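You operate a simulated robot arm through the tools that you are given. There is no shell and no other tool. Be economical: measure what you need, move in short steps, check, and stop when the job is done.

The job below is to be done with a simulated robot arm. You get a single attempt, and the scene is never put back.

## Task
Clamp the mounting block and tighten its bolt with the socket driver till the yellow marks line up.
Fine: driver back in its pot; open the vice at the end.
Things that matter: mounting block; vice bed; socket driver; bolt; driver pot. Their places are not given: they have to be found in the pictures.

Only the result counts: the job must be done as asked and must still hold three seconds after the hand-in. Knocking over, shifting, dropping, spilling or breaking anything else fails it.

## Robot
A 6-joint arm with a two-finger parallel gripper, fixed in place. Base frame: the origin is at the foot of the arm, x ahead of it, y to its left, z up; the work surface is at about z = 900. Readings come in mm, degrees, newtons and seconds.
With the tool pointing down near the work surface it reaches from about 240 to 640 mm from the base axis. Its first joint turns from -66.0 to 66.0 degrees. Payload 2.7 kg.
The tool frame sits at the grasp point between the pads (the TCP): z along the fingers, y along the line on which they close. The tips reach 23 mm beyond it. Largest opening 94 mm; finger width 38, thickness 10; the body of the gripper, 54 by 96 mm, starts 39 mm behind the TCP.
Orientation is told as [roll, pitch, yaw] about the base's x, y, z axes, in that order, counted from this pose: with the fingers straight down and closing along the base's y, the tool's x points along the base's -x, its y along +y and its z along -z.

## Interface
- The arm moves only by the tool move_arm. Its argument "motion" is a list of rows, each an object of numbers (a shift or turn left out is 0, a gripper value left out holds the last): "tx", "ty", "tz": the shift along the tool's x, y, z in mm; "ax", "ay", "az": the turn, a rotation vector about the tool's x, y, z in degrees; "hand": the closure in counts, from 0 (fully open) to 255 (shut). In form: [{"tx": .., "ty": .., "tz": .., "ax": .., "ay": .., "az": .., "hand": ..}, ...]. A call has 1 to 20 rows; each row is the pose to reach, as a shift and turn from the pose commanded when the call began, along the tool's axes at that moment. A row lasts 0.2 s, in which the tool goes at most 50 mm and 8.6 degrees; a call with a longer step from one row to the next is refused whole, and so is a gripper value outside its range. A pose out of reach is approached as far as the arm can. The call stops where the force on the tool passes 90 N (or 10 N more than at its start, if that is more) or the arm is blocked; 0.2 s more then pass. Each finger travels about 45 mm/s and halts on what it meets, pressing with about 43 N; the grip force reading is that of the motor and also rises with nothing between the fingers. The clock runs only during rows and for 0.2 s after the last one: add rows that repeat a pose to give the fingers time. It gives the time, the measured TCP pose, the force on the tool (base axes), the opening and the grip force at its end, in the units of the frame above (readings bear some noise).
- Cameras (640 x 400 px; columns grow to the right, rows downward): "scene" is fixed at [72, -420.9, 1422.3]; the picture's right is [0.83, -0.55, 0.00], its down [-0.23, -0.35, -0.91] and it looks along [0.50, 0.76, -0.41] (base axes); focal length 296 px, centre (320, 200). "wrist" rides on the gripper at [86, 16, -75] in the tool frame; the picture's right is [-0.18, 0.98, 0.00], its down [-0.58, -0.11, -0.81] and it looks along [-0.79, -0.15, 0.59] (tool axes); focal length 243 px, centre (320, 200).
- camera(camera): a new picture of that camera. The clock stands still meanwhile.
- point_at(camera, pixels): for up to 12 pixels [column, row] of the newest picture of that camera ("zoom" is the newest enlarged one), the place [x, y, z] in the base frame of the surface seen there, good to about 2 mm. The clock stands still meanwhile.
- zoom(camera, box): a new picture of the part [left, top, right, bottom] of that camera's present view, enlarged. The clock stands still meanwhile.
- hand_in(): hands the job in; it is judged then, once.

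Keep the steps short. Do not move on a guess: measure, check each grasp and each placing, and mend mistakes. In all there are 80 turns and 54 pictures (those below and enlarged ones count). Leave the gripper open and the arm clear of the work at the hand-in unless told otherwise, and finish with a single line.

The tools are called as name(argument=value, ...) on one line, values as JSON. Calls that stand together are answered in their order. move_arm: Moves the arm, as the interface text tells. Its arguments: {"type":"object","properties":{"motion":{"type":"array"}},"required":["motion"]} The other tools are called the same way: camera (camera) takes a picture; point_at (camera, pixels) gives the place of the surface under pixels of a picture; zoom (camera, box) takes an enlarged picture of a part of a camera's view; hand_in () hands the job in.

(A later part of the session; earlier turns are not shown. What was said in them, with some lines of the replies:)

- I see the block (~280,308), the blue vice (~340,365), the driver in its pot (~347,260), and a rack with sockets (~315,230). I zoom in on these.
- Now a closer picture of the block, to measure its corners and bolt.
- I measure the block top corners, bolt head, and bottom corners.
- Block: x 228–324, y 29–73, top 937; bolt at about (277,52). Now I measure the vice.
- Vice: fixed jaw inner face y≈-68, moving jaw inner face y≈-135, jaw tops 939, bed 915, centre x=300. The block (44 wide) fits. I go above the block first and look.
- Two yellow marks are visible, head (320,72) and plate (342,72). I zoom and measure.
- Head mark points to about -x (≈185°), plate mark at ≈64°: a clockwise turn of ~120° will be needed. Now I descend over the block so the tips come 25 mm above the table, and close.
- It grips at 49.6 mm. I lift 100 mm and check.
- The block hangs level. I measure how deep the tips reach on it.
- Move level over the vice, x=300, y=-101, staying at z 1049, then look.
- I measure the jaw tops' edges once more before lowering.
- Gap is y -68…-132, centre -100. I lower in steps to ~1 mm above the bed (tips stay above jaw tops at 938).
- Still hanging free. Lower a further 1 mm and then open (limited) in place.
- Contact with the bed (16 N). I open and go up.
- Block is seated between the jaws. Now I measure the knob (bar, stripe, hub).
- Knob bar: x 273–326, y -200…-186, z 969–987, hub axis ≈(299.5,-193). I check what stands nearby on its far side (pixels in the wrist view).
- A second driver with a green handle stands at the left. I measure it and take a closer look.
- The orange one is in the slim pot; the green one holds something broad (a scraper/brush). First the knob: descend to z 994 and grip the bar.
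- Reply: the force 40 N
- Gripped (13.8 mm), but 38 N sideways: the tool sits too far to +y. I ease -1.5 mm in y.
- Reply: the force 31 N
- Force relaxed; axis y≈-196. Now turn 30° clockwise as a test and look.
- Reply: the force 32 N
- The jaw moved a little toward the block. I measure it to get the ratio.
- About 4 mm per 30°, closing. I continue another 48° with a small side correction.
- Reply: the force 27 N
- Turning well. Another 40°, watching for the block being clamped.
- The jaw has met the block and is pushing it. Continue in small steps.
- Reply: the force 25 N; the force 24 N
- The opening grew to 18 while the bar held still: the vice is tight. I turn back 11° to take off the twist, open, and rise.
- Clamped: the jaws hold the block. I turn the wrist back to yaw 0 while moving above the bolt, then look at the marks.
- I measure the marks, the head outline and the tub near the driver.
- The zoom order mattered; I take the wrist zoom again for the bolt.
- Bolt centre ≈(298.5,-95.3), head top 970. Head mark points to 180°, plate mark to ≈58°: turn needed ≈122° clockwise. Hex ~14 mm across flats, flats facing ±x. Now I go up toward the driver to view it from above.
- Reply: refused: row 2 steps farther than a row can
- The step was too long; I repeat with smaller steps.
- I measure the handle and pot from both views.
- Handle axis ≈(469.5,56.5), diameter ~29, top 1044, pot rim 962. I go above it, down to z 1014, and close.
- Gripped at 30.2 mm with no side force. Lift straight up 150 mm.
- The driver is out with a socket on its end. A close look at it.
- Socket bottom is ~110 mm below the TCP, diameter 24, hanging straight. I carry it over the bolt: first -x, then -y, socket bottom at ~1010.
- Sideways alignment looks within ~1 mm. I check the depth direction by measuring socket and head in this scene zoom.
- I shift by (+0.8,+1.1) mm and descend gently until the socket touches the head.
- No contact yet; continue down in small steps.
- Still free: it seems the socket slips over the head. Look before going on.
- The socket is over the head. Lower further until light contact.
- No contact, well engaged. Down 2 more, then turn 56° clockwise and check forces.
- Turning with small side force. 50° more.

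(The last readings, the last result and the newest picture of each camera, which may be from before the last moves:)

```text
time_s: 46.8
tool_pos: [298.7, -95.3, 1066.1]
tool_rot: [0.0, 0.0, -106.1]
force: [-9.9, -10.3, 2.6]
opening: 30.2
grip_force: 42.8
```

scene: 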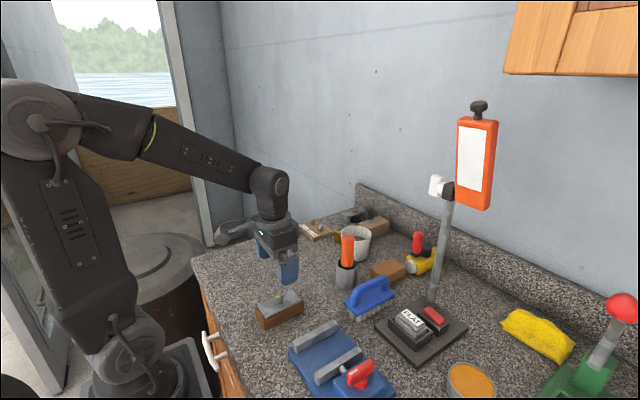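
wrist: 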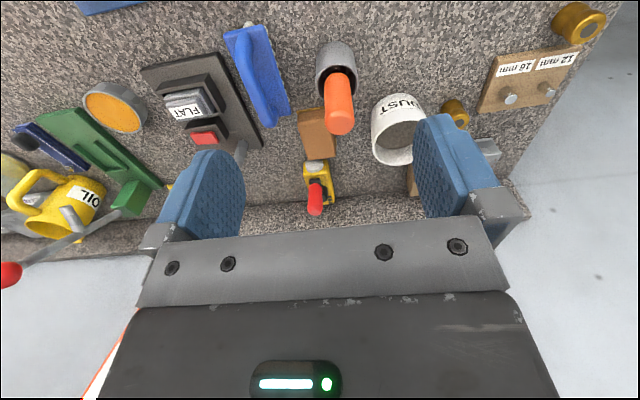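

Now lift straight up 55 mm to see the marks.

move_arm(motion=[{"tz": -5}, {"tz": -12}, {"tz": -25}, {"tz": -40}, {"tz": -55}, {"tz": -55}])

zoom(camera="wrist", box=[272, 0, 368, 60])

zoom(camera="scene", box=[310, 310, 354, 343])

```text
time_s: 48.2
tool_pos: [300.0, -93.7, 1120.2]
tool_rot: [0.1, 0.0, -106.1]
force: [-0.6, 0.0, -1.6]
opening: 30.1
grip_force: 43.0
```

```text
6.67 times, centred on (320, 30) of wrist
```

zoom: 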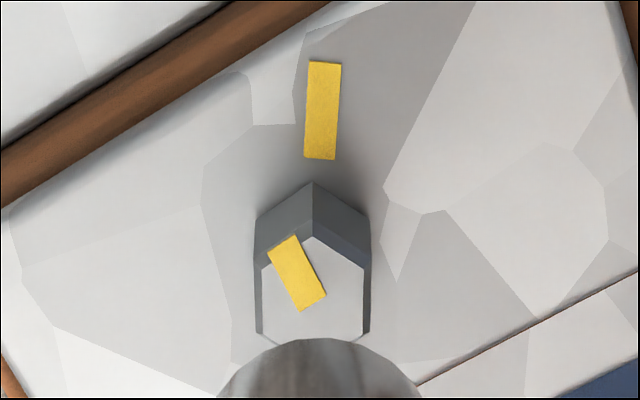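

```text
12.12 times, centred on (332, 326) of scene
```

zoom: 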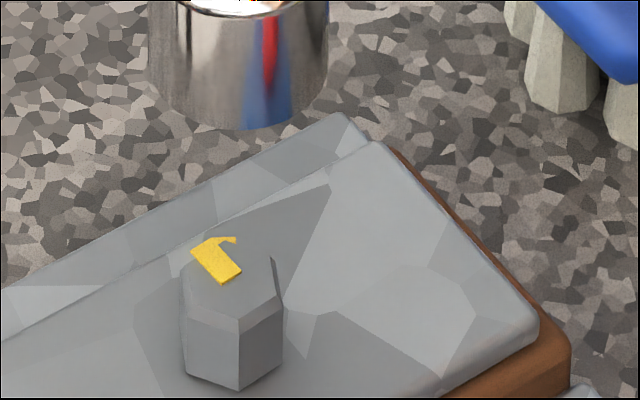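

Head mark now at ≈95°, plate mark ≈59°: 36° remain (about 21° was socket play). I reseat at the same yaw and turn 35° more.

move_arm(motion=[{"tz": 15}, {"tz": 30}, {"tz": 40}, {"tz": 47}, {"tz": 52}, {"tz": 55}, {"tz": 55}, {"tz": 55, "az": 7}, {"tz": 55, "az": 14}, {"tz": 55, "az": 21}, {"tz": 55, "az": 28}, {"tz": 55, "az": 33}, {"tz": 55, "az": 35.5}, {"tz": 55, "az": 35.5}, {"tz": 55, "az": 35.5}])

```text
time_s: 51.4
tool_pos: [299.0, -95.3, 1065.4]
tool_rot: [0.2, 0.0, -141.6]
force: [0.7, -7.3, 24.5]
opening: 29.8
grip_force: 43.1
```

An upward force of 24 N appeared. I lift and look at the marks.

move_arm(motion=[{"tz": -5}, {"tz": -12}, {"tz": -25}, {"tz": -40}, {"tz": -55}, {"tz": -55}])

zoom(camera="wrist", box=[272, 0, 368, 60])

zoom(camera="scene", box=[300, 270, 380, 340])

```text
time_s: 52.8
tool_pos: [298.4, -93.4, 1119.8]
tool_rot: [0.1, 0.0, -141.4]
force: [0.2, -0.2, -1.3]
opening: 30.0
grip_force: 43.0
```

```text
6.67 times, centred on (320, 30) of wrist
```

zoom: 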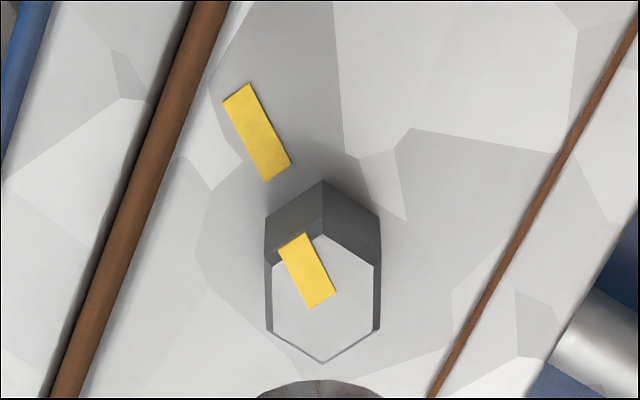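

```text
5.71 times, centred on (340, 305) of scene
```

zoom: 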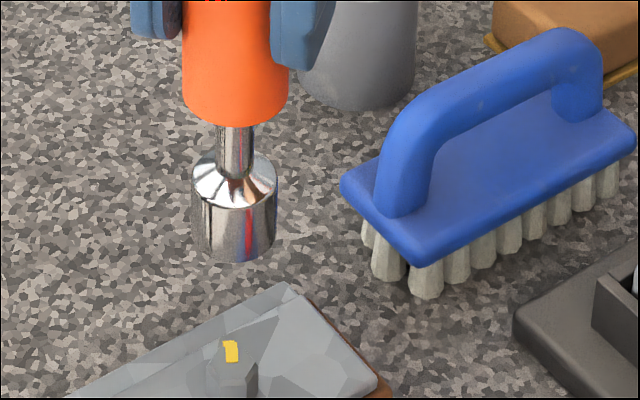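

Axis angles: head mark -19.9°, plate mark -19.5° in the tool frame: aligned within about half a degree. Now raise and turn the wrist back to yaw 0 with the driver held.

move_arm(motion=[{"tz": -25, "az": -8}, {"tz": -45, "az": -16}, {"tz": -45, "az": -24}, {"tz": -45, "az": -32}, {"tz": -45, "az": -40}, {"tz": -45, "az": -48}, {"tz": -45, "az": -56}, {"tz": -45, "az": -64}, {"tz": -45, "az": -72}, {"tz": -45, "az": -80}, {"tz": -45, "az": -88}, {"tz": -45, "az": -96}, {"tz": -45, "az": -104}, {"tz": -45, "az": -112}, {"tz": -45, "az": -120}, {"tz": -45, "az": -128}, {"tz": -45, "az": -136}, {"tz": -45, "az": -141.5}, {"tz": -45, "az": -141.5}])

```text
time_s: 56.8
tool_pos: [299.9, -94.1, 1166.1]
tool_rot: [-0.1, -0.1, 0.1]
force: [0.6, 0.0, -1.3]
opening: 30.1
grip_force: 42.7
```

Now carry the driver back the same way above its pot.

move_arm(motion=[{"ty": 45}, {"ty": 90}, {"ty": 130}, {"ty": 151.5, "tx": -10}, {"ty": 151.5, "tx": -55}, {"ty": 151.5, "tx": -100}, {"ty": 151.5, "tx": -140}, {"ty": 151.5, "tx": -171.2}, {"ty": 151.5, "tx": -171.2}])

zoom(camera="scene", box=[300, 180, 400, 290])

```text
time_s: 58.8
tool_pos: [471.1, 56.0, 1166.4]
tool_rot: [-0.1, 0.0, 0.1]
force: [-0.4, 0.7, -0.5]
opening: 30.2
grip_force: 43.0
```

```text
3.64 times, centred on (350, 235) of scene
```

zoom: 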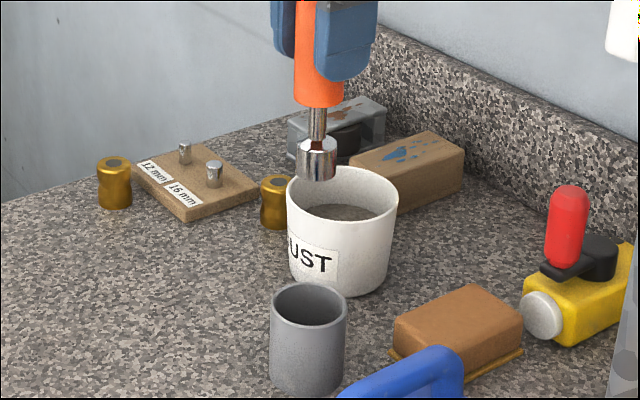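

Aligned above the pot. Lower into it, slowing near the floor.

move_arm(motion=[{"tz": 40}, {"tz": 75}, {"tz": 105}, {"tz": 130}, {"tz": 142}, {"tz": 148}, {"tz": 150}, {"tz": 150}])

```text
time_s: 60.6
tool_pos: [471.2, 56.7, 1013.9]
tool_rot: [-0.1, 0.0, 0.0]
force: [0.2, 0.6, -0.9]
opening: 30.1
grip_force: 43.1
```

move_arm(motion=[{"tz": 1}, {"tz": 2}, {"tz": 3}, {"tz": 4}, {"tz": 4}])

```text
time_s: 61.8
tool_pos: [471.1, 57.5, 1011.3]
tool_rot: [0.0, 0.0, 0.0]
force: [-0.2, -0.1, -1.5]
opening: 29.8
grip_force: 43.6
```

move_arm(motion=[{"tz": 1}, {"tz": 2}, {"tz": 3}, {"tz": 3}])

```text
time_s: 62.8
tool_pos: [471.4, 58.2, 1007.2]
tool_rot: [-0.2, -0.1, 0.0]
force: [-0.2, 0.3, -1.3]
opening: 30.2
grip_force: 43.4
```

move_arm(motion=[{"tz": 1}, {"tz": 2}, {"tz": 3}, {"tz": 4}, {"tz": 4}])

zoom(camera="scene", box=[310, 210, 400, 295])

```text
time_s: 64.0
tool_pos: [470.6, 56.9, 1004.7]
tool_rot: [0.0, 0.1, 0.0]
force: [0.9, -1.3, -0.7]
opening: 30.2
grip_force: 42.9
```

```text
4.71 times, centred on (355, 252) of scene
```

zoom: 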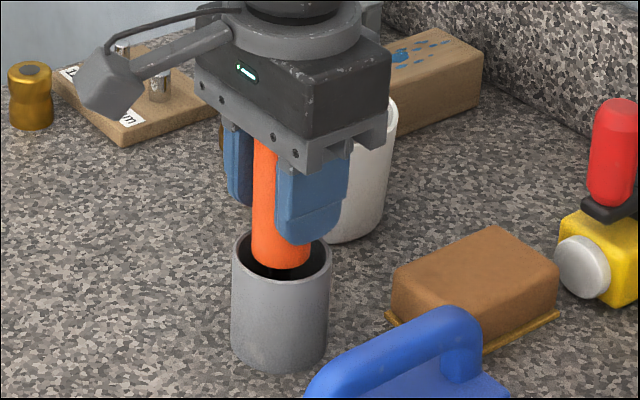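

Still free by force; it looks nearly home. A few mm more.

move_arm(motion=[{"tz": 1}, {"tz": 2}, {"tz": 3}, {"tz": 4}, {"tz": 5}, {"tz": 5}])

```text
time_s: 65.4
tool_pos: [471.2, 57.1, 1001.7]
tool_rot: [0.0, -0.5, 0.0]
force: [-2.1, -0.3, 35.4]
opening: 30.1
grip_force: 42.6
```

Contact with the pot floor (35 N). I ease up 2 mm, open, and rise.

move_arm(motion=[{"tz": -2}, {"tz": -2.5}, {"tz": -2.5, "hand": 220}, {"tz": -2.5, "hand": 160}, {"tz": -2.5, "hand": 80}, {"tz": -2.5, "hand": 0}, {"tz": -2.5, "hand": 0}, {"tz": -2.5, "hand": 0}, {"tz": -30, "hand": 0}, {"tz": -70, "hand": 0}, {"tz": -115, "hand": 0}, {"tz": -150, "hand": 0}, {"tz": -150, "hand": 0}])

zoom(camera="scene", box=[310, 210, 400, 295])

```text
time_s: 68.2
tool_pos: [471.2, 56.8, 1150.6]
tool_rot: [-0.1, -0.1, 0.0]
force: [-0.5, 0.4, 0.1]
opening: 93.8
grip_force: 0.1
```

```text
4.71 times, centred on (355, 252) of scene
```

zoom: 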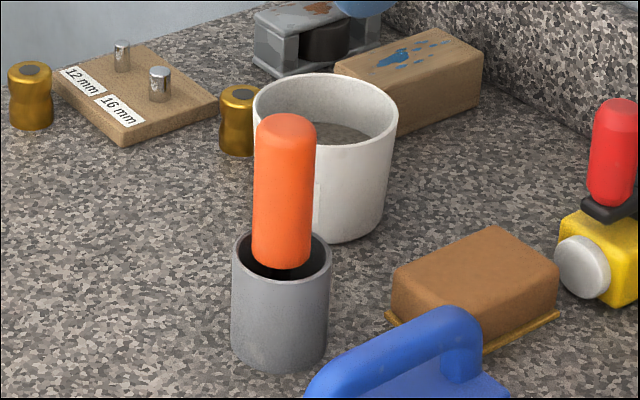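

Driver stands upright in its pot. Next, back above the bolt at yaw 0 for a clean check of the marks.

move_arm(motion=[{"tx": 45}, {"tx": 90}, {"tx": 135}, {"tx": 171, "ty": -10}, {"tx": 171, "ty": -55}, {"tx": 171, "ty": -100}, {"tx": 171, "ty": -140}, {"tx": 171, "ty": -152, "tz": 20}, {"tx": 171, "ty": -152, "tz": 36}, {"tx": 171, "ty": -152, "tz": 36}])

zoom(camera="wrist", box=[273, 20, 369, 80])

```text
time_s: 70.4
tool_pos: [299.2, -95.0, 1112.5]
tool_rot: [-0.1, -0.1, 0.0]
force: [-0.1, 0.5, 1.0]
opening: 93.9
grip_force: 0.0
```

```text
6.67 times, centred on (321, 50) of wrist
```

zoom: 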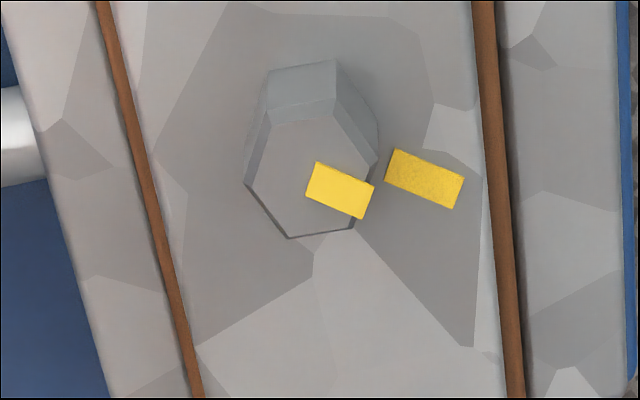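

Marks agree within ~1° (head 58°, plate 57°). Now to the vice knob: move over it, turning to yaw -127 as the bar stands.

move_arm(motion=[{"ty": -7, "az": 8}, {"ty": -14, "az": 16}, {"ty": -21, "az": 24}, {"ty": -28, "az": 32}, {"ty": -35, "az": 40}, {"ty": -42, "az": 48}, {"ty": -49, "az": 56}, {"ty": -56, "az": 64}, {"ty": -63, "az": 72}, {"ty": -70, "az": 80}, {"ty": -77, "az": 88}, {"ty": -84, "az": 96}, {"ty": -90, "az": 104}, {"ty": -95, "az": 112}, {"ty": -99.5, "az": 120}, {"ty": -99.5, "az": 127}, {"ty": -99.5, "az": 127}])

```text
time_s: 74.0
tool_pos: [299.0, -193.8, 1113.4]
tool_rot: [0.1, 0.0, -127.1]
force: [0.2, -0.4, 1.2]
opening: 94.1
grip_force: 0.2
```

Now down to z 994 around the bar and close.

move_arm(motion=[{"tz": 40}, {"tz": 80}, {"tz": 105}, {"tz": 119}, {"tz": 119, "hand": 255}, {"tz": 119, "hand": 255}, {"tz": 119, "hand": 255}, {"tz": 119, "hand": 255}, {"tz": 119, "hand": 255}, {"tz": 119, "hand": 255}, {"tz": 119, "hand": 255}])

```text
time_s: 76.4
tool_pos: [300.3, -194.9, 994.1]
tool_rot: [0.2, -0.1, -126.8]
force: [6.2, -10.2, -1.0]
opening: 13.9
grip_force: 44.8
```

Gripped (13.9). Turn counter-clockwise 64°.

move_arm(motion=[{"az": -8}, {"az": -16}, {"az": -24}, {"az": -32}, {"az": -40}, {"az": -48}, {"az": -56}, {"az": -64}, {"az": -64}])

```text
time_s: 78.4
tool_pos: [299.4, -194.6, 993.5]
tool_rot: [0.1, 0.0, -62.9]
force: [10.7, -4.8, -15.7]
opening: 14.0
grip_force: 44.7
```

Good; another 63° back to the starting stand of the knob.

move_arm(motion=[{"az": -8}, {"az": -16}, {"az": -24}, {"az": -32}, {"az": -40}, {"az": -48}, {"az": -56}, {"az": -62}, {"az": -62}])

```text
time_s: 80.4
tool_pos: [299.9, -194.1, 993.4]
tool_rot: [0.0, 0.1, -0.9]
force: [3.1, -8.2, -27.4]
opening: 13.9
grip_force: 45.4
```

Now open the fingers and rise, then look.

move_arm(motion=[{"hand": 200}, {"hand": 100}, {"hand": 40}, {"hand": 0}, {"hand": 0}, {"hand": 0}, {"tz": -40}, {"tz": -80}, {"tz": -120}, {"tz": -165}, {"tz": -165}])

zoom(camera="scene", box=[270, 290, 420, 400])

```text
time_s: 82.8
tool_pos: [298.0, -194.7, 1159.3]
tool_rot: [0.0, -0.1, -1.1]
force: [0.6, -0.7, 0.3]
opening: 94.1
grip_force: 0.1
```

```text
3.64 times, centred on (345, 345) of scene
```

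zoom: 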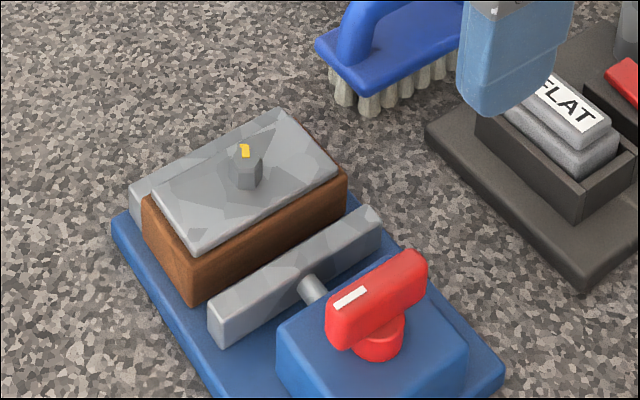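

The vice is open, the block rests on the bed with marks aligned, driver is in its pot, nothing else moved, gripper open and clear. I hand in.

hand_in()

```text
The job is handed in.
```

I clamped the block, tightened the bolt until the yellow marks lined up (within about 1° by my measurement), put the driver back in its pot, opened the vice and handed the job in.
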